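You operate a simulated robot arm through the tools that you are given. There is no shell and no other tool.

Carry out the task below with a simulated robot arm. There is one attempt and no reset: what you move stays moved.

TASK
Dry the damp tea leaf at 60 C and take it out.
Fine: heat off once the lamp turns green and before the drawer opens; dish on the blue tile; shut the drawer again.
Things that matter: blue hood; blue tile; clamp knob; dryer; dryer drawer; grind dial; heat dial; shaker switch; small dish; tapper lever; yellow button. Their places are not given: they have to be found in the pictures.

It is judged by the outcome, as a careful person would: the job done as asked, and still so three seconds after it is handed in. It fails if anything else is knocked over, pushed out of place, dropped, spilled or broken.

THE ROBOT
A 7-joint arm with a two-finger parallel gripper, fixed in place. Base frame: the origin is at the foot of the arm, x ahead of it, y to its left, z up. Units: mm, rad, N and s.
Its first joint turns from -2.897 to 2.897 rad. Payload 4.4 kg.
The TCP is the grasp point between the finger pads, 23 mm short of the fingertips. In the tool frame z runs along the fingers and y along their closing line. Largest opening 94 mm; finger width 38, thickness 10; the body of the gripper, 54 by 96 mm, starts 39 mm behind the TCP.
Orientation is that of the tool frame in the base frame, as a unit quaternion [w, x, y, z]. With the fingers straight down and closing along the base's y, the tool's x points along the base's -x, its y along +y and its z along -z.

THE INTERFACE
- The arm moves only by the tool play_rows. Its argument "rows" is a list of rows, each an object (a shift or turn left out is 0, a gripper value left out holds the last) with "slide": the shift along the tool's x, y, z in cm, a list of three; "dr": the turn, a rotation vector about the tool's x, y, z in rad, a list of three; "jaw": the closure in counts, from 0 (fully open) to 255 (shut). In form: [{"slide": [x, y, z], "dr": [rx, ry, rz], "jaw": jaw}, ...]. A call has 1 to 20 rows; each row is the pose to reach, as a shift and turn from the pose commanded when the call began, along the tool's axes at that moment. Each row takes 0.2 s and may step no farther than 50 mm and 0.15 rad from the row before; otherwise, or with a gripper value out of range, the whole call is refused. A pose out of reach is approached as far as the arm can. The call stops where the force on the tool passes 90 N (or 10 N more than at its start, if that is more) or the arm is blocked; 0.2 s more then pass. Each finger travels about 72 mm/s and halts on what it meets, pressing with about 30 N; the grip force reading is that of the motor and also rises with nothing between the fingers. The clock runs only during rows and for 0.2 s after the last one: add rows that repeat a pose to give the fingers time. The reply holds the time, the measured pose of the TCP, the force on the tool along the base axes, the opening and the grip force, in the units named above and with some noise, with the torque about the TCP (base axes, N m) and any sound that the robot's microphone picked up.
- Cameras (640 x 400 px; columns grow to the right, rows downward): "scene" is fixed at [218.3, -500.3, 1615.9]; the picture's right is [0.78, -0.62, 0.00], its down [-0.25, -0.32, -0.91] and it looks along [0.57, 0.71, -0.41] (base axes); focal length 337 px, centre (320, 200). "wrist" rides on the gripper at [86, 16, -74] in the tool frame; the picture's right is [-0.18, 0.98, 0.00], its down [-0.58, -0.11, -0.81] and it looks along [-0.79, -0.15, 0.59] (tool axes); focal length 243 px, centre (320, 200).
- capture(camera): a new picture of that camera. No time passes.
- point_at(camera, pixels): for up to 12 pixels [column, row] of the newest picture of that camera ("zoom" is the newest enlarged one), the place [x, y, z] in the base frame of the surface seen there, good to about 2 mm. No time passes.
- zoom(camera, box): a new picture of the part [left, top, right, bottom] of that camera's present view, enlarged. No time passes.
- close_job(): hands the job in; it is judged then, once.

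Unless the task says otherwise, let go and move clear before handing in.

The tools are called after "Emit:" by a JSON object that holds its "op" and its "data". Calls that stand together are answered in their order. play_rows: Moves the arm, as the interface text tells. Its arguments: {"type":"object","properties":{"rows":{"type":"array","items":{"type":"object","properties":{"slide":{"type":"array","items":{"type":"number"}},"dr":{"type":"array","items":{"type":"number"}},"jaw":{"type":"number"}}}}},"required":["rows"]} The other tools are called the same way: capture (camera) takes a picture; point_at (camera, pixels) gives the place of the surface under pixels of a picture; zoom (camera, box) takes an enlarged picture of a part of a camera's view; close_job () hands the job in.

At the start:

```text
time: 0.0
ee_pos: [659.8, 482.0, 1240.4]
orientation: [0.0, -0.001, 1.0, -0.001]
force: [-0.1, -1.1, 0.1]
wrist_torque: [0.02, -0.02, -0.02]
finger_gap: 93.8
gripper_force: 0.0
```

scene: 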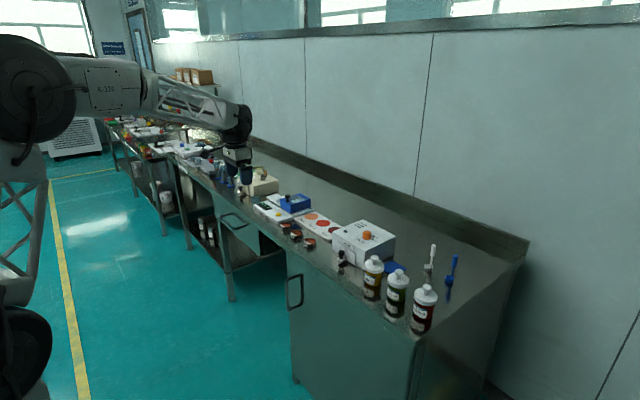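
wrist: 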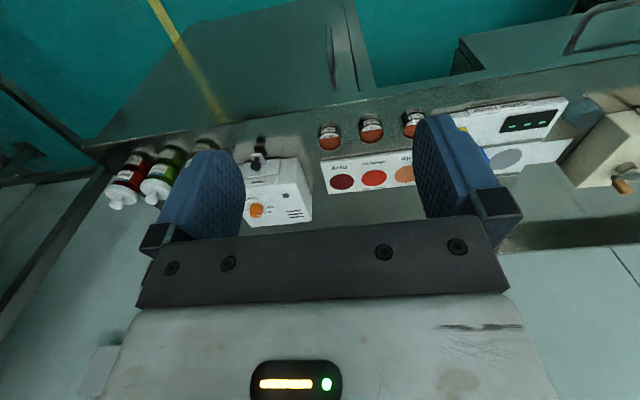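

The scene picture shows a bench with a white box with an orange knob around (365,240), a blue item around (290,203), and a beige box around (262,183). I'll zoom in on those parts to identify them.

Emit:
{"op": "zoom", "data": {"camera": "scene", "box": [310, 190, 470, 290]}}

Emit:
{"op": "zoom", "data": {"camera": "scene", "box": [220, 150, 350, 250]}}

Emit:
{"op": "zoom", "data": {"camera": "scene", "box": [100, 100, 240, 200]}}

Emit:
{"op": "zoom", "data": {"camera": "wrist", "box": [220, 90, 440, 240]}}

Emit:
{"op": "zoom", "data": {"camera": "wrist", "box": [440, 70, 640, 220]}}

```text
4.00 times, centred on (390, 240) of scene
```

zoom: 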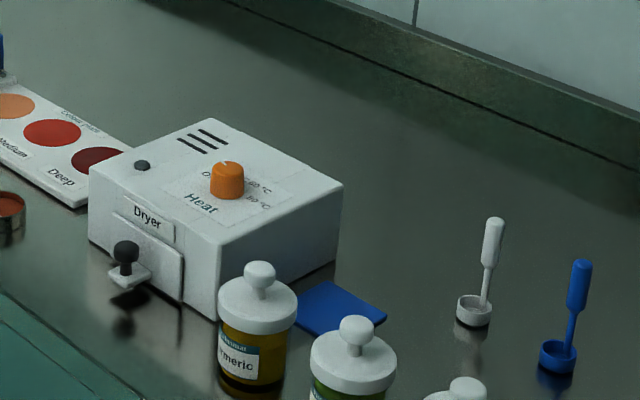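

```text
4.00 times, centred on (285, 200) of scene
```

zoom: 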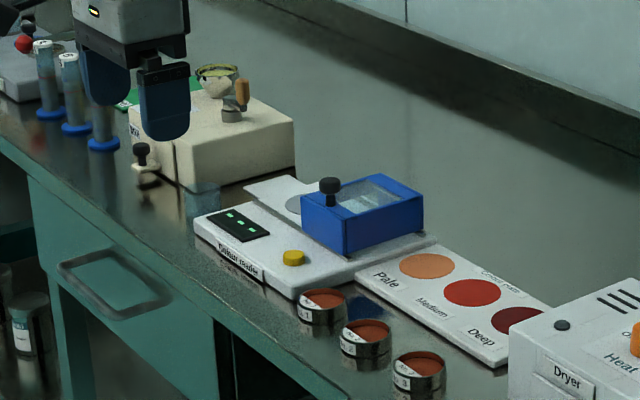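

```text
4.00 times, centred on (170, 150) of scene
```

zoom: 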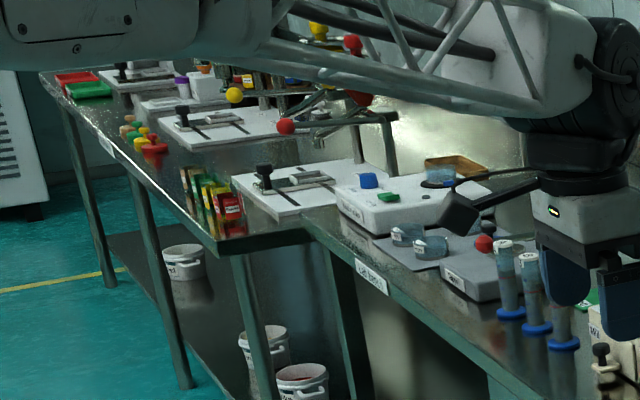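

```text
2.67 times, centred on (330, 165) of wrist
```

zoom: 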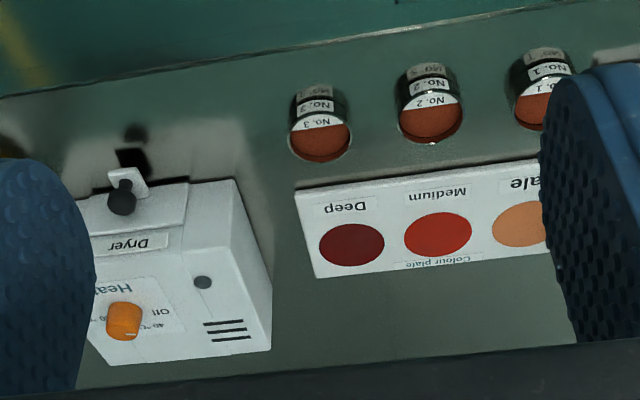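

```text
2.67 times, centred on (540, 145) of wrist
```

zoom: 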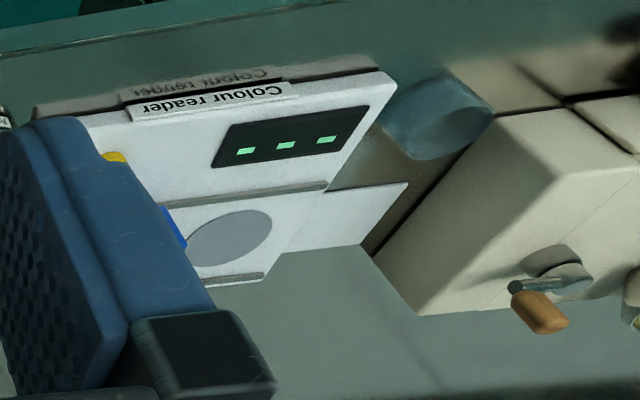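

The dryer is the white box with the orange heat knob and a front drawer with a black knob; the blue tile lies beside it near scene pixel (395,267). I'll measure these places.

Emit:
{"op": "zoom", "data": {"camera": "scene", "box": [325, 210, 405, 280]}}

Emit:
{"op": "point_at", "data": {"camera": "scene", "pixels": [[366, 231], [342, 252], [341, 266], [333, 241], [366, 249], [395, 237], [364, 220], [345, 231], [388, 264], [400, 270], [404, 268], [367, 237]]}}

```text
5.71 times, centred on (365, 245) of scene
```

zoom: 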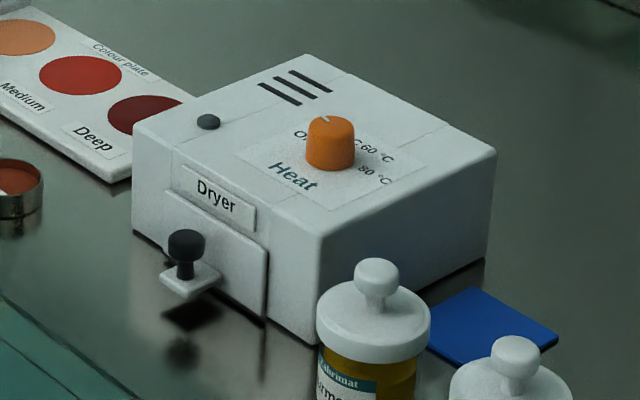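

```text
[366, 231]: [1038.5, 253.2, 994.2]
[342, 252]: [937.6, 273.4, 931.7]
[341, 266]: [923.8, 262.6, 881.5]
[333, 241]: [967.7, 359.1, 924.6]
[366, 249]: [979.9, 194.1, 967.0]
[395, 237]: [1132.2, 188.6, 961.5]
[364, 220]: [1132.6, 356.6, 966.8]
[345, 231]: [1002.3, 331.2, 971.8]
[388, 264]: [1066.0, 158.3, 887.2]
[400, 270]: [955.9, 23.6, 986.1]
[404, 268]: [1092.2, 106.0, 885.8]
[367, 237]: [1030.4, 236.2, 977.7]
```

The dryer top is at z≈970 and the bench at about z≈885. I'll use the zoomed picture for finer points on the knob, the lamp, the drawer and the tile.

Emit:
{"op": "point_at", "data": {"camera": "zoom", "pixels": [[330, 122], [330, 150], [208, 122], [186, 240], [185, 268], [190, 285], [266, 256], [162, 200], [265, 320], [316, 240], [494, 150], [134, 130]]}}

Emit:
{"op": "point_at", "data": {"camera": "zoom", "pixels": [[312, 60], [475, 290], [556, 340], [462, 364], [440, 330], [490, 325], [376, 265], [374, 290], [318, 330], [430, 320], [515, 343], [326, 118]]}}

Emit:
{"op": "zoom", "data": {"camera": "scene", "box": [350, 220, 386, 256]}}

Emit:
{"op": "zoom", "data": {"camera": "wrist", "box": [236, 130, 320, 230]}}

```text
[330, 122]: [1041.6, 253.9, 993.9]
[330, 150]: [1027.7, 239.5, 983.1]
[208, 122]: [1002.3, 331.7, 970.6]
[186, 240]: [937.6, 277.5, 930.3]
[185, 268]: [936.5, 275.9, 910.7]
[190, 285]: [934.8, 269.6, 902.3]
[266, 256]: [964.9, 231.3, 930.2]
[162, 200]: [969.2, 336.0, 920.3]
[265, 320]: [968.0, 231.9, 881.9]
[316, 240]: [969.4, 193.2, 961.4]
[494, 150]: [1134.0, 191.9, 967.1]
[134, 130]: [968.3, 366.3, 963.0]
```

```text
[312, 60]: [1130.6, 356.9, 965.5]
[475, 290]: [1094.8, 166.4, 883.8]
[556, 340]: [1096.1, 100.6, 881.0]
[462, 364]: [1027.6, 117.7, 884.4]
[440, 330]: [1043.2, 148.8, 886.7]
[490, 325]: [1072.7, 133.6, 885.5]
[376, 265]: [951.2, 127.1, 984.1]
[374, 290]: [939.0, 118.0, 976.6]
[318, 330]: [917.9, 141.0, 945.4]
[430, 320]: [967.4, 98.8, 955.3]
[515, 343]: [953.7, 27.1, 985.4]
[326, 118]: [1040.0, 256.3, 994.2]
```

```text
11.11 times, centred on (368, 238) of scene
```

zoom: 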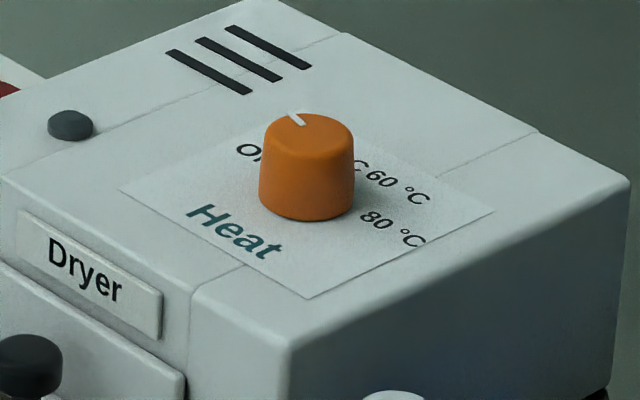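

```text
4.00 times, centred on (278, 180) of wrist
```

zoom: 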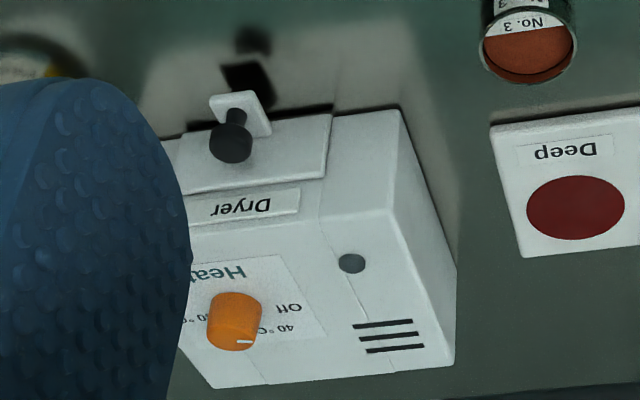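

The dryer's front face is at x≈968, with the drawer knob near (937,276,930) and the tile around (1062,133,885). I still need to find the small dish and confirm whether it's already in the drawer, so I'll look around the rest of the bench.

Emit:
{"op": "zoom", "data": {"camera": "scene", "box": [340, 230, 480, 350]}}

Emit:
{"op": "zoom", "data": {"camera": "scene", "box": [160, 140, 260, 210]}}

Emit:
{"op": "zoom", "data": {"camera": "scene", "box": [215, 155, 290, 215]}}

Emit:
{"op": "zoom", "data": {"camera": "scene", "box": [100, 110, 180, 160]}}

Emit:
{"op": "zoom", "data": {"camera": "scene", "box": [245, 180, 345, 260]}}

```text
3.33 times, centred on (410, 290) of scene
```

zoom: 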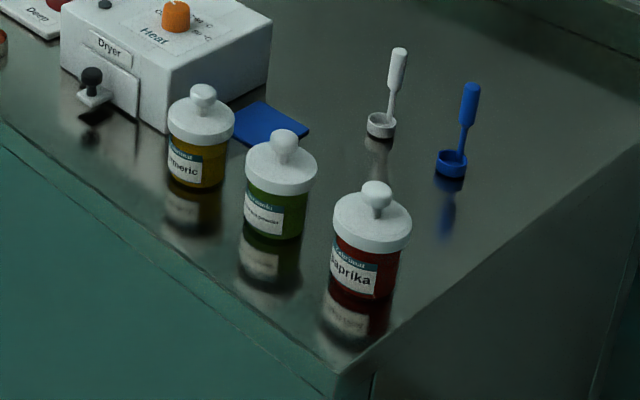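

```text
5.71 times, centred on (210, 175) of scene
```

zoom: 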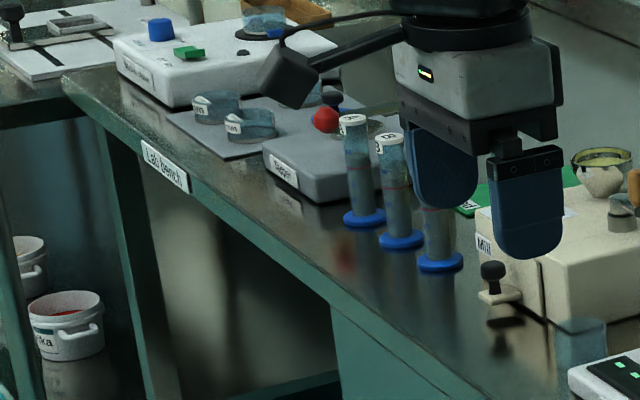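

```text
6.67 times, centred on (252, 185) of scene
```

zoom: 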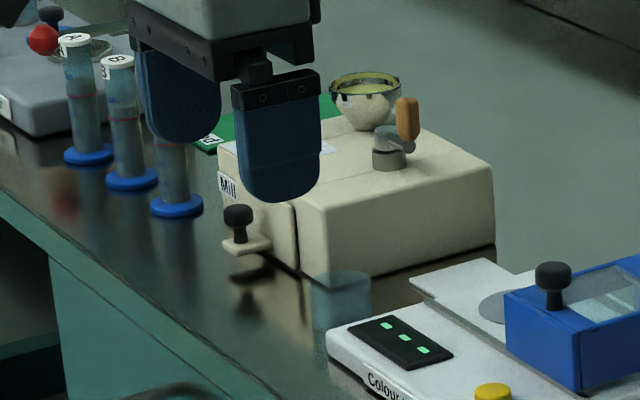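

```text
8.00 times, centred on (140, 135) of scene
```

zoom: 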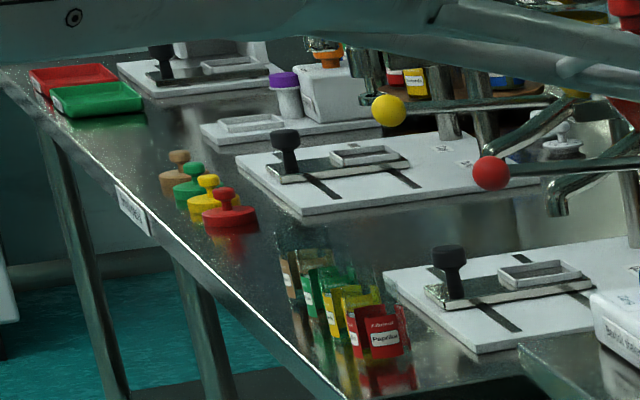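

```text
5.00 times, centred on (295, 220) of scene
```

zoom: 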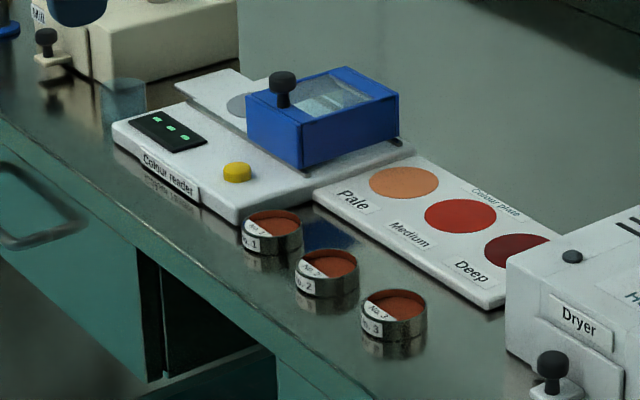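

No tea dish is visible elsewhere on the bench, so it should be inside the dryer drawer. I'll measure the dial labels and the mark on the enlarged view.

Emit:
{"op": "zoom", "data": {"camera": "scene", "box": [350, 220, 386, 256]}}

Emit:
{"op": "point_at", "data": {"camera": "zoom", "pixels": [[297, 118], [304, 124], [262, 140], [353, 140], [310, 165], [245, 152], [362, 166], [385, 180], [375, 220], [235, 232], [305, 113], [330, 118]]}}

Emit:
{"op": "zoom", "data": {"camera": "wrist", "box": [240, 190, 290, 230]}}

```text
11.11 times, centred on (368, 238) of scene
```

zoom: 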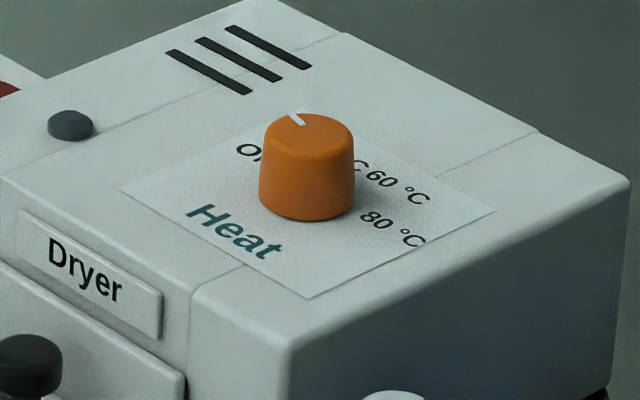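

```text
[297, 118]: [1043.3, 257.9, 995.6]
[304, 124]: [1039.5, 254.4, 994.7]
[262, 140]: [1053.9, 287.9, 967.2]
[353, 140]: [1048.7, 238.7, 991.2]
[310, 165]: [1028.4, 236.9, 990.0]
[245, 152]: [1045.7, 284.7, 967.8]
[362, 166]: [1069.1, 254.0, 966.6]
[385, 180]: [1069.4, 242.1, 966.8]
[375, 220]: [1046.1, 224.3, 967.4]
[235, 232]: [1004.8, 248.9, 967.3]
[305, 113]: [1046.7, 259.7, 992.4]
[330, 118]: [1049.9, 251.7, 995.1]
```

```text
10.00 times, centred on (265, 210) of wrist
```

zoom: 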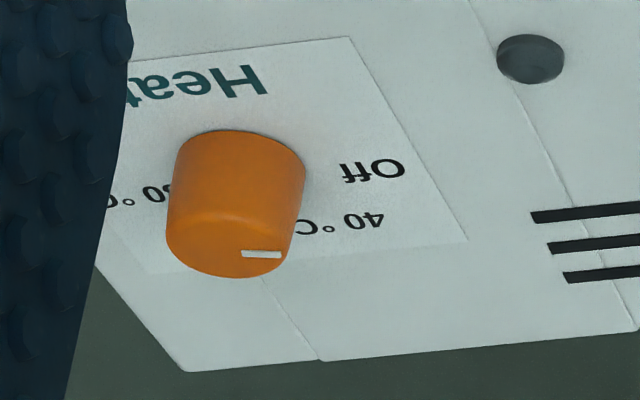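

The dial's mark points to +y, toward "Off". 40 °C, 60 °C and 80 °C follow clockwise, and the knob is Ø31 mm, centred near (1037,247) with its top at z≈994. I'll bring the arm closer at height to check reach and get a better wrist view.

Emit:
{"op": "play_rows", "data": {"rows": [{"slide": [-3.6, -2.3, 0.6], "jaw": 0}, {"slide": [-7.2, -4.6, 1.2]}, {"slide": [-10.8, -6.9, 1.8]}, {"slide": [-14.4, -9.2, 2.4]}, {"slide": [-18.0, -11.5, 3.0]}, {"slide": [-21.6, -13.8, 3.6]}, {"slide": [-25.2, -16.1, 4.2]}, {"slide": [-28.8, -18.4, 4.8]}]}}

Emit:
{"op": "capture", "data": {"camera": "wrist"}}

Emit:
{"op": "capture", "data": {"camera": "scene"}}

```text
time: 1.8
ee_pos: [949.1, 295.9, 1189.1]
orientation: [0.001, 0.0, 1.0, 0.001]
force: [0.5, -0.4, 0.1]
wrist_torque: [0.0, 0.0, 0.02]
finger_gap: 94.0
gripper_force: 0.1
```

```text
taken
```

wrist: 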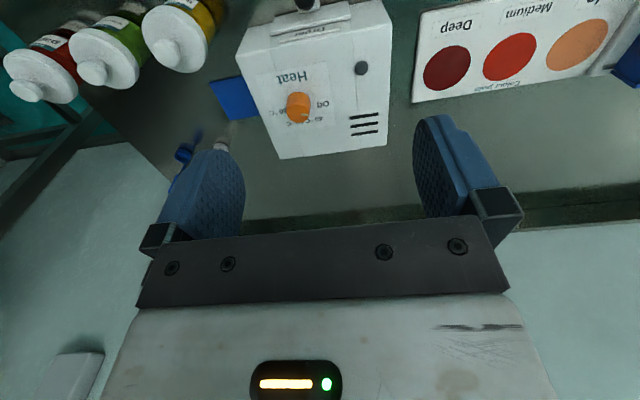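

```text
taken
```

scene: 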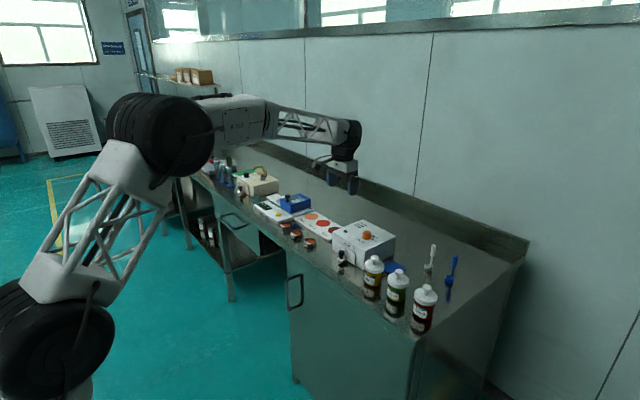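

The arm reached (949,296,1189) with the tool straight down. The wrist view shows the dial at (298,105) and the tile at (235,98), so I'll zoom in on the dial and measure it.

Emit:
{"op": "zoom", "data": {"camera": "wrist", "box": [250, 50, 380, 150]}}

Emit:
{"op": "point_at", "data": {"camera": "wrist", "pixels": [[298, 112], [298, 120], [305, 119], [361, 68], [322, 104], [280, 112], [216, 90], [250, 118], [210, 80], [222, 120], [258, 110], [306, 3]]}}

```text
4.00 times, centred on (315, 100) of wrist
```

zoom: 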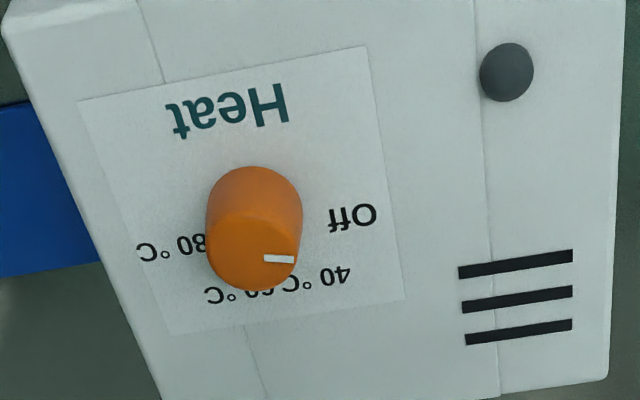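

```text
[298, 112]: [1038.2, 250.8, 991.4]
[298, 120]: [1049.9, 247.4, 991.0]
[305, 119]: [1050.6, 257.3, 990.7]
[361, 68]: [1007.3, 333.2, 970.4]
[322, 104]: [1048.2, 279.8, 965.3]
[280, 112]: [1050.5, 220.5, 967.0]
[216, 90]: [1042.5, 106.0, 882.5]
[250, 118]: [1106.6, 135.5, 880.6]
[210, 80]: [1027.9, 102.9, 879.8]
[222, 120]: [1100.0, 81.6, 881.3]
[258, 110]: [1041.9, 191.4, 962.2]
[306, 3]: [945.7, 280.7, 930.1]
```

The lamp at (361,68) is grey. I'll measure the mark and labels precisely from the zoomed picture.

Emit:
{"op": "point_at", "data": {"camera": "zoom", "pixels": [[266, 258], [292, 260], [215, 250], [298, 240], [252, 288], [250, 212], [352, 218], [322, 278], [230, 295], [172, 248], [254, 250], [205, 215]]}}

Emit:
{"op": "zoom", "data": {"camera": "wrist", "box": [180, 60, 290, 140]}}

Emit:
{"op": "zoom", "data": {"camera": "wrist", "box": [230, 0, 400, 100]}}

```text
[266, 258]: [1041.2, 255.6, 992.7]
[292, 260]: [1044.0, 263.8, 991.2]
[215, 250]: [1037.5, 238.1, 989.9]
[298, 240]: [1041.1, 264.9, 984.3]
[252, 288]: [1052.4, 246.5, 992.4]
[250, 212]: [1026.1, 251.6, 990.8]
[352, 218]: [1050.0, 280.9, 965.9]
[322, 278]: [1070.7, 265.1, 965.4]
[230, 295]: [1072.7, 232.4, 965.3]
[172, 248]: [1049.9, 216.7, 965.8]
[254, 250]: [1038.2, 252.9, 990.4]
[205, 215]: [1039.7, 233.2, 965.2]
```

```text
5.00 times, centred on (235, 100) of wrist
```

zoom: 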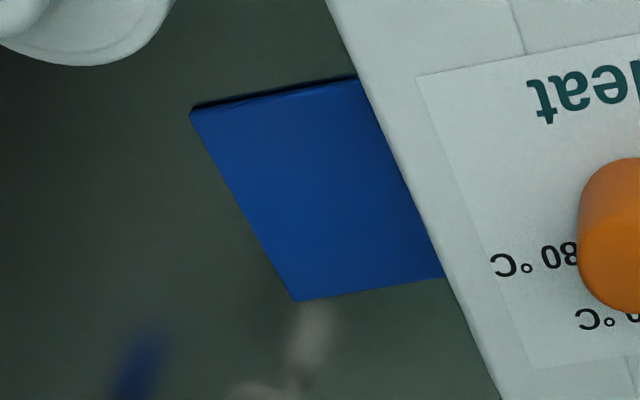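

```text
3.76 times, centred on (315, 50) of wrist
```

zoom: 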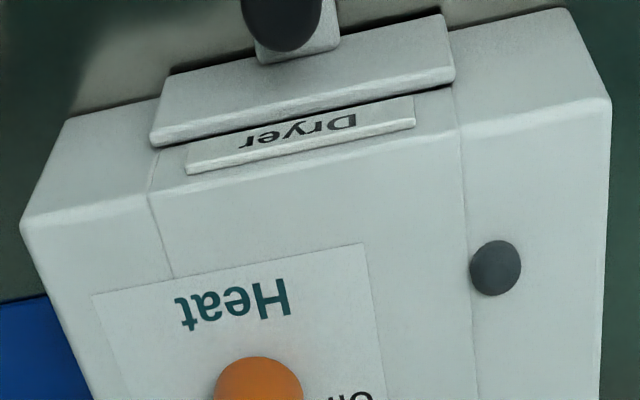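

The dial's centre is about (1039,249). The mark is at +71° (Off), and the labels are at about +72°, +26°, −26° and −72°. I'll move above the dial while pre-turning the gripper about +48°, so the clockwise turn to 60 °C stays within range, and this also tests reach.

Emit:
{"op": "play_rows", "data": {"rows": [{"slide": [-1.3, -0.7, 1.2], "dr": [0, 0, -0.12]}, {"slide": [-2.6, -1.4, 2.4], "dr": [0, 0, -0.24]}, {"slide": [-3.9, -2.1, 3.6], "dr": [0, 0, -0.36]}, {"slide": [-5.2, -2.8, 5.0], "dr": [0, 0, -0.48]}, {"slide": [-6.5, -3.4, 6.5], "dr": [0, 0, -0.6]}, {"slide": [-7.8, -4.1, 8.2], "dr": [0, 0, -0.72]}, {"slide": [-9.0, -4.7, 9.9], "dr": [0, 0, -0.84]}, {"slide": [-9.0, -4.7, 9.9], "dr": [0, 0, -0.84]}]}}

Emit:
{"op": "capture", "data": {"camera": "scene"}}

Emit:
{"op": "capture", "data": {"camera": "wrist"}}

```text
time: 3.6
ee_pos: [1038.4, 250.3, 1093.1]
orientation: [0.0, -0.408, 0.913, 0.0]
force: [0.5, 0.7, -0.5]
wrist_torque: [-0.01, -0.01, -0.01]
finger_gap: 94.0
gripper_force: 0.1
```

```text
taken
```

scene: 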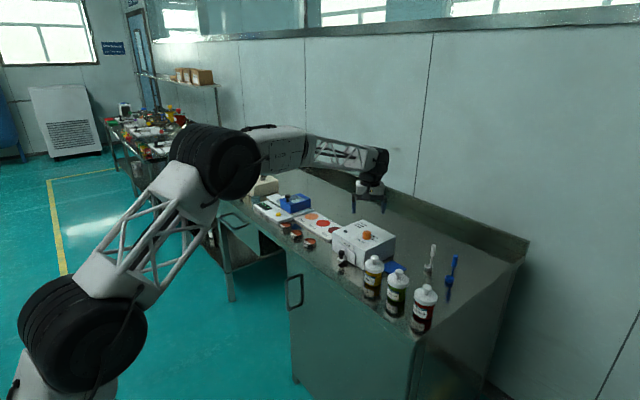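

```text
taken
```

wrist: 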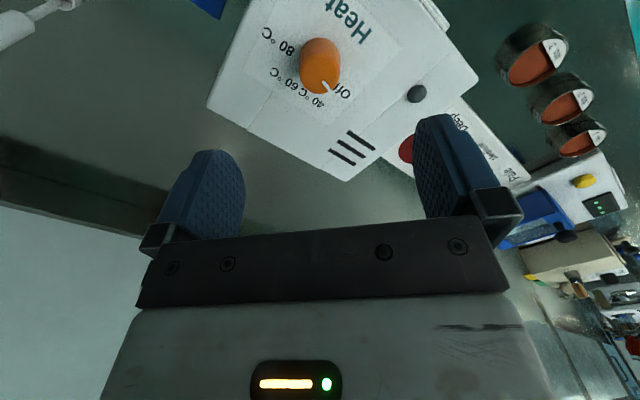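

The arm reaches (1038,250,1093) with the tool straight down. I'll re-measure the knob from this closer view before descending.

Emit:
{"op": "zoom", "data": {"camera": "wrist", "box": [260, 20, 380, 110]}}

Emit:
{"op": "point_at", "data": {"camera": "wrist", "pixels": [[323, 82], [331, 88], [303, 76], [320, 94], [336, 78], [320, 68], [343, 92], [318, 101], [297, 84], [282, 48], [340, 70], [304, 60]]}}

```text
4.44 times, centred on (320, 65) of wrist
```

zoom: 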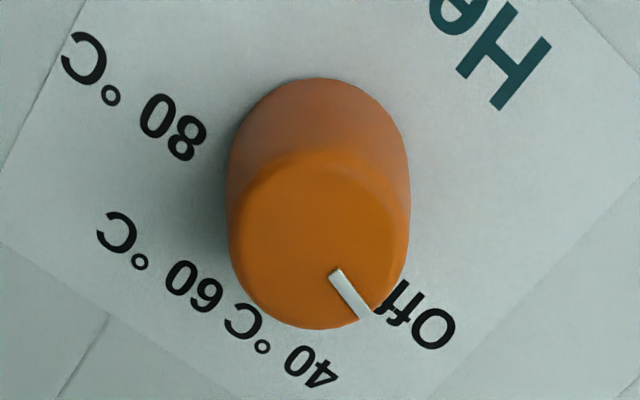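

```text
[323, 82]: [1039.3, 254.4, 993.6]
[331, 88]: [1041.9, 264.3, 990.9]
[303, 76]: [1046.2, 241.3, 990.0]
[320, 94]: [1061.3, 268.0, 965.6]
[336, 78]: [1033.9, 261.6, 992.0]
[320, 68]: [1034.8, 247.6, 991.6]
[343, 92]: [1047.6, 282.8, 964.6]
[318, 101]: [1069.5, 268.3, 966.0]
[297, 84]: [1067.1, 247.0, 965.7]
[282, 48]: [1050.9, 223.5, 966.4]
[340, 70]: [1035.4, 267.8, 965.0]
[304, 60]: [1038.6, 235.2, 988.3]
```

The knob centre measures about (1038,250), which matches the TCP. I'll descend to z≈993, with the fingertips about 4 mm above the dryer top, and close on the knob.

Emit:
{"op": "play_rows", "data": {"rows": [{"slide": [0, 0, 3.5]}, {"slide": [0, 0, 7.0]}, {"slide": [0, 0, 9.0]}, {"slide": [0, 0, 9.9]}, {"slide": [0, 0, 9.9]}]}}

Emit:
{"op": "zoom", "data": {"camera": "scene", "box": [330, 190, 410, 270]}}

Emit:
{"op": "capture", "data": {"camera": "wrist"}}

```text
time: 4.8
ee_pos: [1040.1, 251.6, 993.4]
orientation: [-0.001, -0.408, 0.913, 0.0]
force: [-0.9, -0.5, -0.3]
wrist_torque: [0.01, -0.01, -0.03]
finger_gap: 94.0
gripper_force: 0.1
```

```text
5.00 times, centred on (370, 230) of scene
```

zoom: 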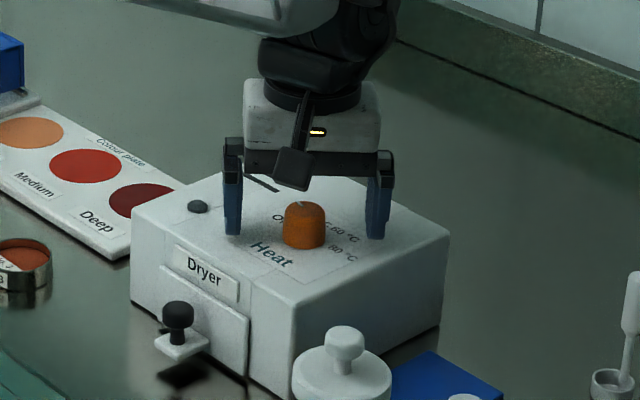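

```text
taken
```

wrist: 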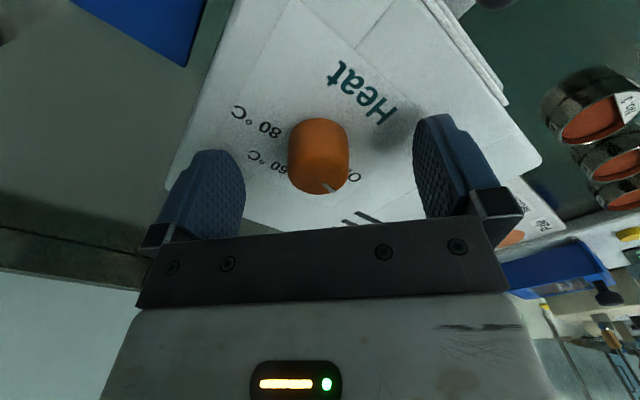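

The fingers straddle the knob without contact. I'll check that the knob is centred between the pads before closing.

Emit:
{"op": "point_at", "data": {"camera": "wrist", "pixels": [[290, 165], [347, 165], [319, 150], [319, 190], [331, 189], [319, 170], [305, 175], [340, 175]]}}

```text
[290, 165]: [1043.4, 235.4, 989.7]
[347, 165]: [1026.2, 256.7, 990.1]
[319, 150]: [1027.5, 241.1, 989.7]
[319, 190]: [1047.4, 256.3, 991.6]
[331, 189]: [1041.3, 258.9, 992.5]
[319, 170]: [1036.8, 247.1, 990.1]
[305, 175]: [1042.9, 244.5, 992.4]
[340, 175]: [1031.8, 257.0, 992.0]
```

The pads are centred to within 1 mm in the closing direction, and the knob is about 3 mm off along tool x. I'll correct that and close on it.

Emit:
{"op": "play_rows", "data": {"rows": [{"slide": [0.3, 0, 0]}, {"slide": [0.3, 0, 0], "jaw": 150}, {"slide": [0.3, 0, 0], "jaw": 150}, {"slide": [0.3, 0, 0], "jaw": 200}, {"slide": [0.3, 0, 0], "jaw": 200}, {"slide": [0.3, 0, 0], "jaw": 200}]}}

Emit:
{"op": "capture", "data": {"camera": "wrist"}}

```text
time: 6.2
ee_pos: [1036.9, 249.3, 994.3]
orientation: [0.001, -0.408, 0.913, 0.0]
force: [26.9, -16.4, -2.8]
wrist_torque: [-0.24, -0.91, -0.08]
finger_gap: 30.9
gripper_force: 45.0
```

```text
taken
```

wrist: 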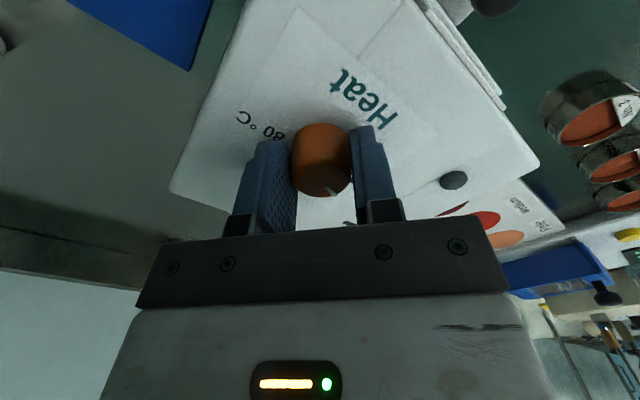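

The knob is gripped with a gap of 30.9 mm, and about 31 N of side load shows I'm slightly off-centre along the closing line. I'll shift a little along −tool y to relieve it before turning.

Emit:
{"op": "play_rows", "data": {"rows": [{"slide": [0, -0.1, 0], "jaw": 200}, {"slide": [0, -0.1, 0], "jaw": 200}]}}

```text
time: 6.8
ee_pos: [1037.5, 249.2, 993.8]
orientation: [0.0, -0.408, 0.913, 0.0]
force: [21.9, -14.0, 1.7]
wrist_torque: [-0.28, -0.57, -0.05]
finger_gap: 31.1
gripper_force: 45.0
```

The side load dropped by about 5 N per mm of shift, so I'll move another 4 mm the same way.

Emit:
{"op": "play_rows", "data": {"rows": [{"slide": [0, -0.2, 0], "jaw": 200}, {"slide": [0, -0.4, 0], "jaw": 200}, {"slide": [0, -0.4, 0], "jaw": 200}]}}

```text
time: 7.6
ee_pos: [1037.1, 248.9, 995.2]
orientation: [-0.002, -0.409, 0.913, 0.0]
force: [-67.3, 24.3, 17.0]
wrist_torque: [1.25, 1.11, 0.2]
finger_gap: 30.8
gripper_force: 44.3
```

I overshot: the stiffness is about 24 N/mm, so balance is about 2.9 mm back. I'll return by that amount.

Emit:
{"op": "play_rows", "data": {"rows": [{"slide": [0, 0.15, 0], "jaw": 200}, {"slide": [0, 0.29, 0], "jaw": 200}, {"slide": [0, 0.29, 0], "jaw": 200}]}}

```text
time: 8.4
ee_pos: [1037.7, 247.5, 994.8]
orientation: [0.0, -0.409, 0.913, 0.0]
force: [-20.1, 16.9, 10.2]
wrist_torque: [0.75, 0.34, 0.04]
finger_gap: 31.8
gripper_force: 12.7
```

The residual is about 26 N in the other direction, so I'll shift +1 mm and hold.

Emit:
{"op": "play_rows", "data": {"rows": [{"slide": [0, 0.1, 0], "jaw": 200}, {"slide": [0, 0.1, 0], "jaw": 200}, {"slide": [0, 0.1, 0], "jaw": 200}]}}

Emit:
{"op": "zoom", "data": {"camera": "wrist", "box": [220, 90, 420, 220]}}

```text
time: 9.2
ee_pos: [1037.5, 248.3, 994.4]
orientation: [0.001, -0.408, 0.913, 0.0]
force: [1.6, 16.8, 10.6]
wrist_torque: [0.59, -0.21, -0.03]
finger_gap: 30.7
gripper_force: 44.8
```

```text
3.08 times, centred on (320, 155) of wrist
```

zoom: 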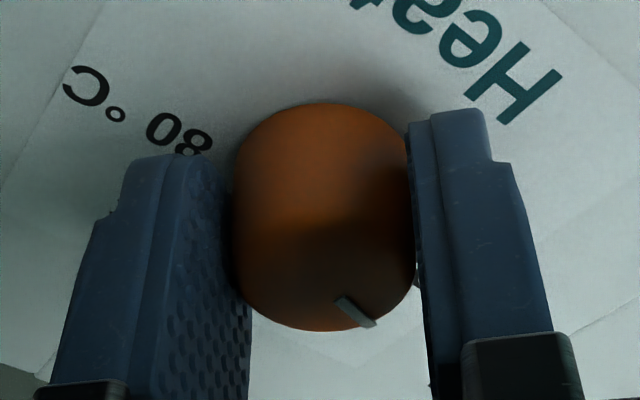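

The loads are now small. I'll turn clockwise from above (+tool z) by about half the angle and check.

Emit:
{"op": "play_rows", "data": {"rows": [{"dr": [0, 0, 0.1], "jaw": 200}, {"dr": [0, 0, 0.2]}, {"dr": [0, 0, 0.3]}, {"dr": [0, 0, 0.4]}, {"dr": [0, 0, 0.5]}, {"dr": [0, 0, 0.6]}, {"dr": [0, 0, 0.7]}, {"dr": [0, 0, 0.7]}]}}

Emit:
{"op": "capture", "data": {"camera": "wrist"}}

Emit:
{"op": "zoom", "data": {"camera": "wrist", "box": [220, 90, 420, 220]}}

```text
time: 11.0
ee_pos: [1037.3, 249.2, 994.3]
orientation: [0.001, -0.07, 0.998, -0.001]
force: [-31.7, -13.1, 20.2]
wrist_torque: [-0.45, 0.23, -0.02]
finger_gap: 30.8
gripper_force: 44.9
```

```text
taken
```

wrist: 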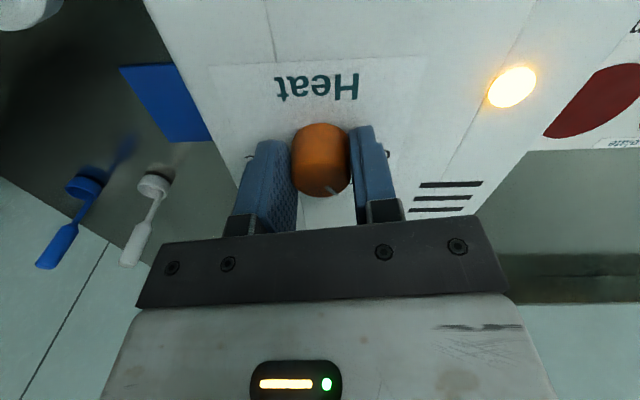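

```text
3.08 times, centred on (320, 155) of wrist
```

zoom: 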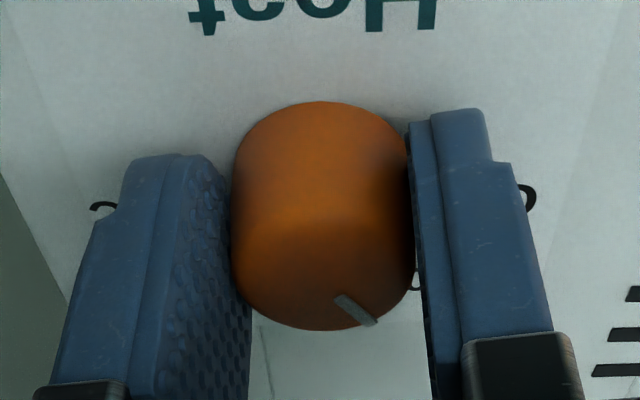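

The knob turns with the gripper and the lamp has come on amber, which means heating. The mark is now at about +31°, so I'll turn another ~0.98 rad to reach the 60 °C label.

Emit:
{"op": "play_rows", "data": {"rows": [{"dr": [0, 0, 0.12], "jaw": 200}, {"dr": [0, 0, 0.24]}, {"dr": [0, 0, 0.36]}, {"dr": [0, 0, 0.48]}, {"dr": [0, 0, 0.6]}, {"dr": [0, 0, 0.72]}, {"dr": [0, 0, 0.84]}, {"dr": [0, 0, 0.98]}, {"dr": [0, 0, 0.98]}]}}

Emit:
{"op": "capture", "data": {"camera": "wrist"}}

Emit:
{"op": "zoom", "data": {"camera": "wrist", "box": [220, 90, 420, 220]}}

Emit:
{"op": "zoom", "data": {"camera": "scene", "box": [340, 200, 400, 260]}}

```text
time: 13.0
ee_pos: [1037.9, 247.2, 994.7]
orientation: [0.0, 0.409, 0.913, 0.0]
force: [32.3, 23.6, 3.4]
wrist_torque: [0.91, -0.4, -0.01]
finger_gap: 38.3
gripper_force: 19.9
```

```text
taken
```

wrist: 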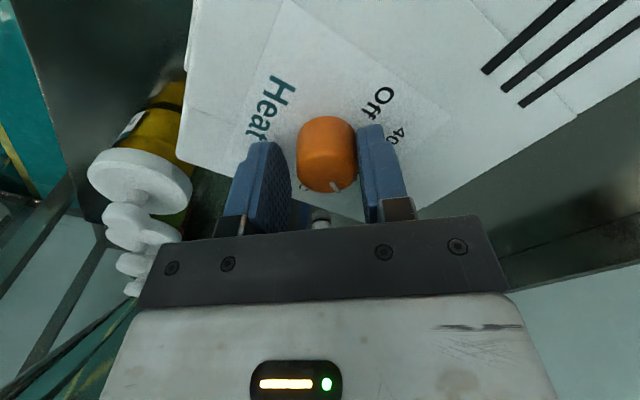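

```text
3.08 times, centred on (320, 155) of wrist
```

zoom: 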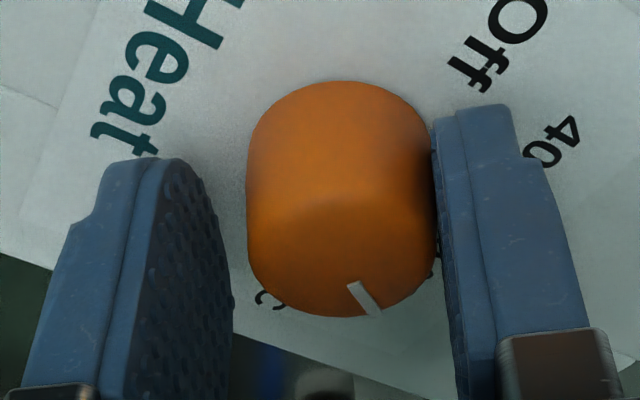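

```text
6.67 times, centred on (370, 230) of scene
```

zoom: 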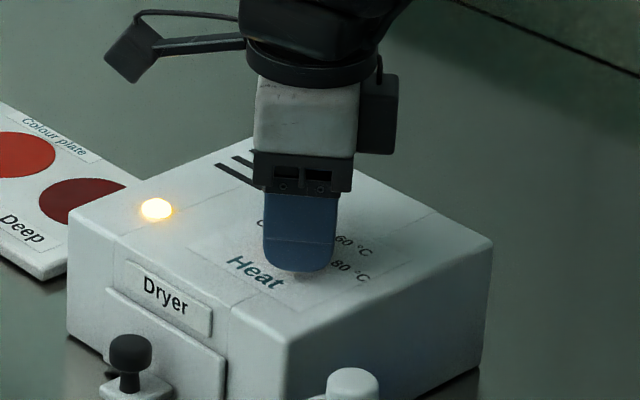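

The grip has loosened slightly (gap 38.3 mm) because of the side load, and the lamp at (157,210) in the scene zoom is amber. I'll measure the mark's direction.

Emit:
{"op": "zoom", "data": {"camera": "wrist", "box": [290, 110, 370, 200]}}

Emit:
{"op": "point_at", "data": {"camera": "wrist", "pixels": [[332, 184], [337, 189], [300, 170], [355, 170], [325, 145], [326, 187], [378, 97], [395, 135], [304, 188]]}}

```text
4.44 times, centred on (330, 155) of wrist
```

zoom: 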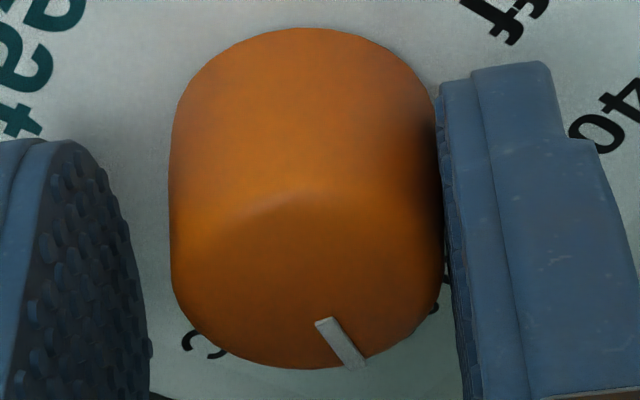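

```text
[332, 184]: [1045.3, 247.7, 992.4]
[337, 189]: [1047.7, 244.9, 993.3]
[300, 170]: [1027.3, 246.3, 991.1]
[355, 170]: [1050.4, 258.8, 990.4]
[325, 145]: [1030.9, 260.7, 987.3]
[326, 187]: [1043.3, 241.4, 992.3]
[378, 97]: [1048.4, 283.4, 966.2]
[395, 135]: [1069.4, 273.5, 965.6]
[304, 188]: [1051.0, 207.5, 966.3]
```

The mark appears to be at about −27°, close to 60 °C. I'll open the jaws, rise straight up and check from a clear view.

Emit:
{"op": "play_rows", "data": {"rows": [{"jaw": 100}, {"jaw": 0}, {"jaw": 0}, {"jaw": 0}, {"slide": [0, 0, -4]}, {"slide": [0, 0, -8]}]}}

Emit:
{"op": "capture", "data": {"camera": "wrist"}}

Emit:
{"op": "zoom", "data": {"camera": "wrist", "box": [260, 20, 380, 110]}}

Emit:
{"op": "zoom", "data": {"camera": "scene", "box": [340, 200, 400, 260]}}

```text
time: 14.4
ee_pos: [1038.8, 246.4, 1074.8]
orientation: [-0.001, 0.407, 0.914, -0.001]
force: [-0.8, -0.1, -0.1]
wrist_torque: [0.0, 0.01, 0.0]
finger_gap: 94.3
gripper_force: 0.0
```

```text
taken
```

wrist: 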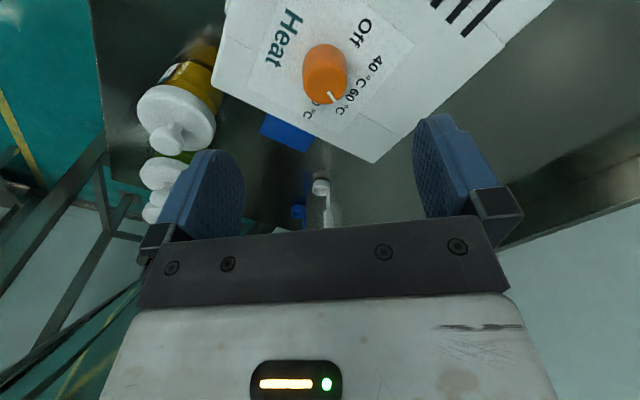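

```text
4.44 times, centred on (320, 65) of wrist
```

zoom: 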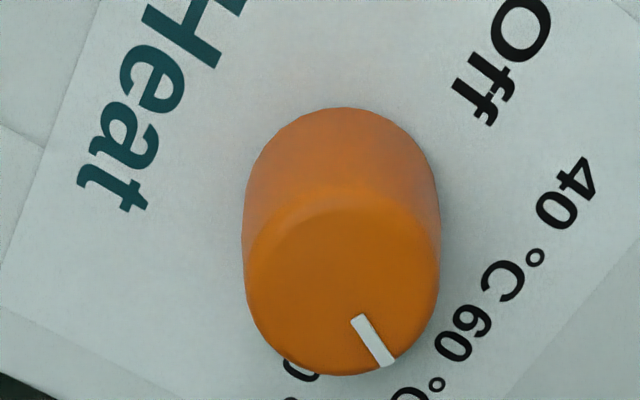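

```text
6.67 times, centred on (370, 230) of scene
```

zoom: 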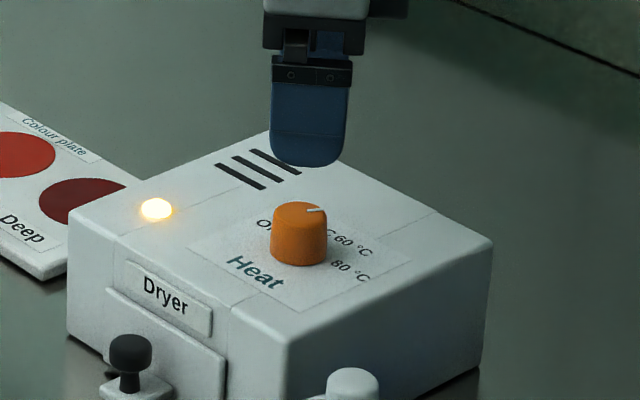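

The lamp is amber and the mark sits near the 60 °C label. I'll measure the mark's end points and the label centre for the exact angle.

Emit:
{"op": "zoom", "data": {"camera": "wrist", "box": [285, 25, 385, 125]}}

Emit:
{"op": "point_at", "data": {"camera": "wrist", "pixels": [[329, 93], [335, 101], [305, 88], [347, 85], [325, 68], [325, 103], [363, 33], [376, 62], [366, 82], [352, 94], [341, 109], [308, 114]]}}

```text
4.00 times, centred on (335, 75) of wrist
```

zoom: 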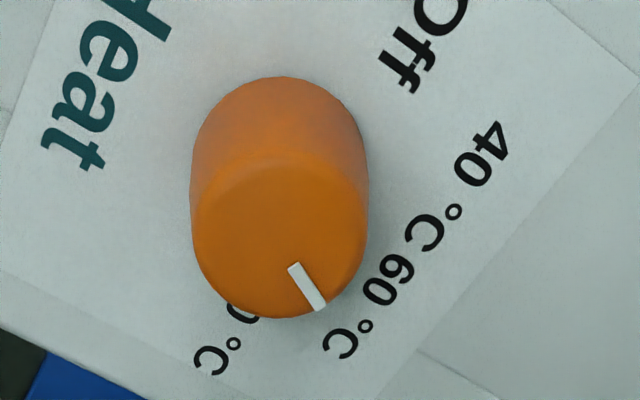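

```text
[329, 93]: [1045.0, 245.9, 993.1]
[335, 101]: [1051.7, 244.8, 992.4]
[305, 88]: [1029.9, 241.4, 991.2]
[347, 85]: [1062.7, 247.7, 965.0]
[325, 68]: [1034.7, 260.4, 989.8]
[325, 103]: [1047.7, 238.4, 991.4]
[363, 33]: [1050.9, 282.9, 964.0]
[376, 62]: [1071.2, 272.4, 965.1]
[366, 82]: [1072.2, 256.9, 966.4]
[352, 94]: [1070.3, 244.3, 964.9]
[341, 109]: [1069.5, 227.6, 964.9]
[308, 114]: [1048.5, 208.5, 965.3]
```

Emit:
{"op": "point_at", "data": {"camera": "zoom", "pixels": [[293, 266], [300, 276], [307, 287], [314, 298], [320, 306], [193, 240], [366, 230], [280, 162], [270, 314], [230, 175], [330, 172], [210, 285]]}}

```text
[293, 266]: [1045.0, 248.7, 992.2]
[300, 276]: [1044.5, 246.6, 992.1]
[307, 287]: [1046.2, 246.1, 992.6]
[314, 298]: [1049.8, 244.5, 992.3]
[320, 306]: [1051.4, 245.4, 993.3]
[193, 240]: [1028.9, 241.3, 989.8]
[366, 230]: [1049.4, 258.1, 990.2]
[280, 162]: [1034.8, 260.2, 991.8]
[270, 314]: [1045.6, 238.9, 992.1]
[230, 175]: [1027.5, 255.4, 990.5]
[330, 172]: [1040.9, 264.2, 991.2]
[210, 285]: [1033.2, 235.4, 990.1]
```

The mark is at about −21° to −25° and the 60 °C label at about −23°, so the dial is on 60 °C. I'll re-centre over the knob by about 3 mm and let time pass in short spells while watching the lamp.

Emit:
{"op": "play_rows", "data": {"rows": [{"slide": [0.24, 0.17, 0], "jaw": 0}, {"slide": [0.24, 0.17, 0]}, {"slide": [0.24, 0.17, 0]}, {"slide": [0.24, 0.17, 0]}, {"slide": [0.24, 0.17, 0]}, {"slide": [0.24, 0.17, 0]}, {"slide": [0.24, 0.17, 0]}, {"slide": [0.24, 0.17, 0]}, {"slide": [0.24, 0.17, 0]}, {"slide": [0.24, 0.17, 0]}]}}

Emit:
{"op": "zoom", "data": {"camera": "scene", "box": [330, 210, 400, 270]}}

```text
time: 16.6
ee_pos: [1037.9, 250.0, 1075.1]
orientation: [0.0, 0.408, 0.913, 0.0]
force: [-0.5, -0.8, -0.2]
wrist_torque: [0.03, -0.02, -0.01]
finger_gap: 94.2
gripper_force: 0.0
```

```text
6.67 times, centred on (365, 240) of scene
```

zoom: 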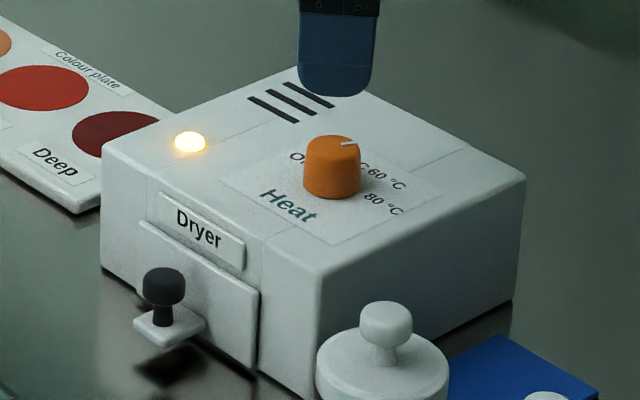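

The lamp is still amber at (190,142) in the zoom. I'll keep waiting in place.

Emit:
{"op": "play_rows", "data": {"rows": [{"jaw": 0}, {"jaw": 0}, {"jaw": 0}, {"jaw": 0}, {"jaw": 0}, {"jaw": 0}, {"jaw": 0}, {"jaw": 0}, {"jaw": 0}, {"jaw": 0}]}}

Emit:
{"op": "zoom", "data": {"camera": "scene", "box": [330, 210, 400, 270]}}

```text
time: 18.8
ee_pos: [1038.3, 250.8, 1075.9]
orientation: [0.0, 0.407, 0.913, 0.0]
force: [0.0, -0.4, 0.3]
wrist_torque: [0.02, -0.01, 0.04]
finger_gap: 93.9
gripper_force: 0.0
```

```text
6.67 times, centred on (365, 240) of scene
```

zoom: 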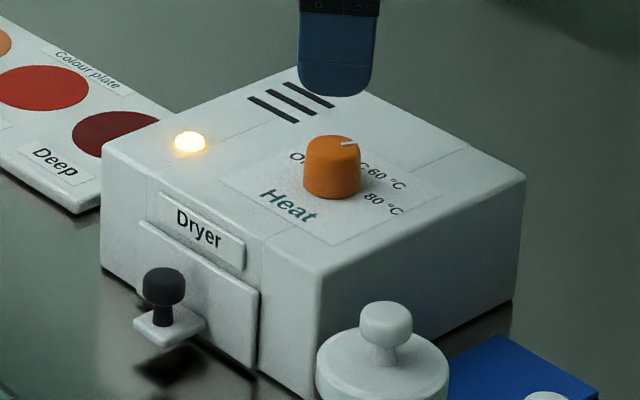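

It's still amber. I'll use the waiting time to lower the open jaws around the knob, ready to turn it back.

Emit:
{"op": "play_rows", "data": {"rows": [{"slide": [0, 0, 2]}, {"slide": [0, 0, 4]}, {"slide": [0, 0, 6]}, {"slide": [0, 0, 7.5]}, {"slide": [0, 0, 8.1]}, {"slide": [0, 0, 8.1]}, {"slide": [0, 0, 8.1]}, {"slide": [0, 0, 8.1]}, {"slide": [0, 0, 8.1]}, {"slide": [0, 0, 8.1]}, {"slide": [0, 0, 8.1]}, {"slide": [0, 0, 8.1]}]}}

Emit:
{"op": "zoom", "data": {"camera": "scene", "box": [330, 210, 400, 270]}}

Emit:
{"op": "capture", "data": {"camera": "wrist"}}

```text
time: 21.4
ee_pos: [1038.1, 252.0, 992.7]
orientation: [0.0, 0.406, 0.914, -0.001]
force: [-0.5, -0.9, 1.4]
wrist_torque: [0.02, -0.03, 0.0]
finger_gap: 94.0
gripper_force: 0.0
```

```text
6.67 times, centred on (365, 240) of scene
```

zoom: 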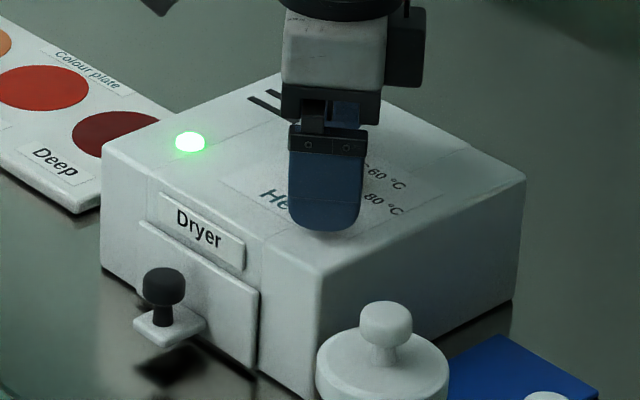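

```text
taken
```

wrist: 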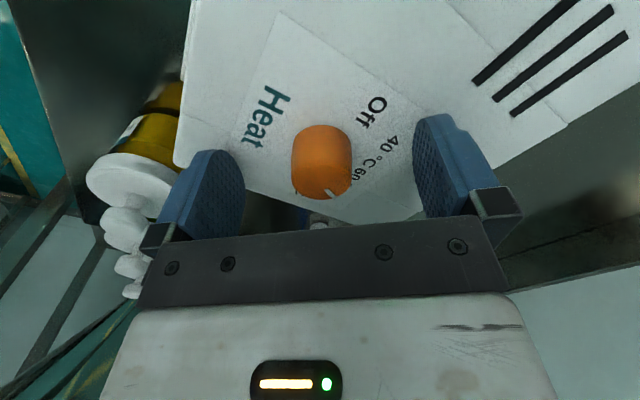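

The lamp is green, and the knob in the wrist view (columns 291–351) is centred as it was in the earlier balanced grip. I'll close on it now to turn the heat off.

Emit:
{"op": "play_rows", "data": {"rows": [{"jaw": 150}, {"jaw": 150}, {"jaw": 200}, {"jaw": 200}, {"jaw": 200}]}}

```text
time: 22.6
ee_pos: [1038.0, 252.3, 991.8]
orientation: [0.001, 0.408, 0.913, 0.0]
force: [9.7, 4.2, -1.1]
wrist_torque: [0.11, -0.23, 0.05]
finger_gap: 30.9
gripper_force: 45.7
```

The knob is gripped cleanly with about 10 N of side load. I'll turn it back counter-clockwise, first half.

Emit:
{"op": "play_rows", "data": {"rows": [{"dr": [0, 0, -0.12], "jaw": 200}, {"dr": [0, 0, -0.24]}, {"dr": [0, 0, -0.36]}, {"dr": [0, 0, -0.48]}, {"dr": [0, 0, -0.6]}, {"dr": [0, 0, -0.72]}, {"dr": [0, 0, -0.84]}, {"dr": [0, 0, -0.84]}]}}

Emit:
{"op": "zoom", "data": {"camera": "wrist", "box": [220, 90, 420, 220]}}

```text
time: 24.4
ee_pos: [1037.1, 250.4, 992.7]
orientation: [0.0, -0.001, 1.0, 0.0]
force: [40.6, -15.2, -9.0]
wrist_torque: [-0.26, -1.05, -0.03]
finger_gap: 31.0
gripper_force: 45.2
```

```text
3.08 times, centred on (320, 155) of wrist
```

zoom: 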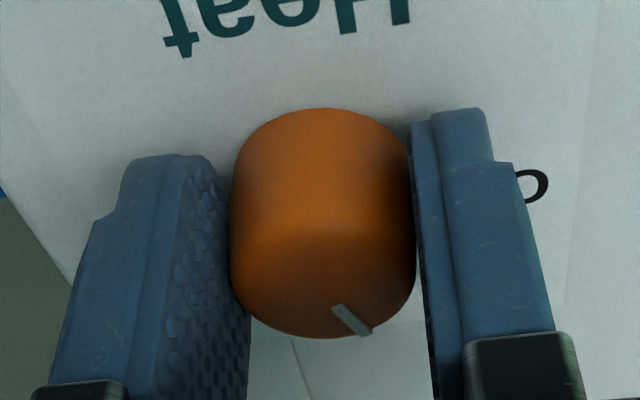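

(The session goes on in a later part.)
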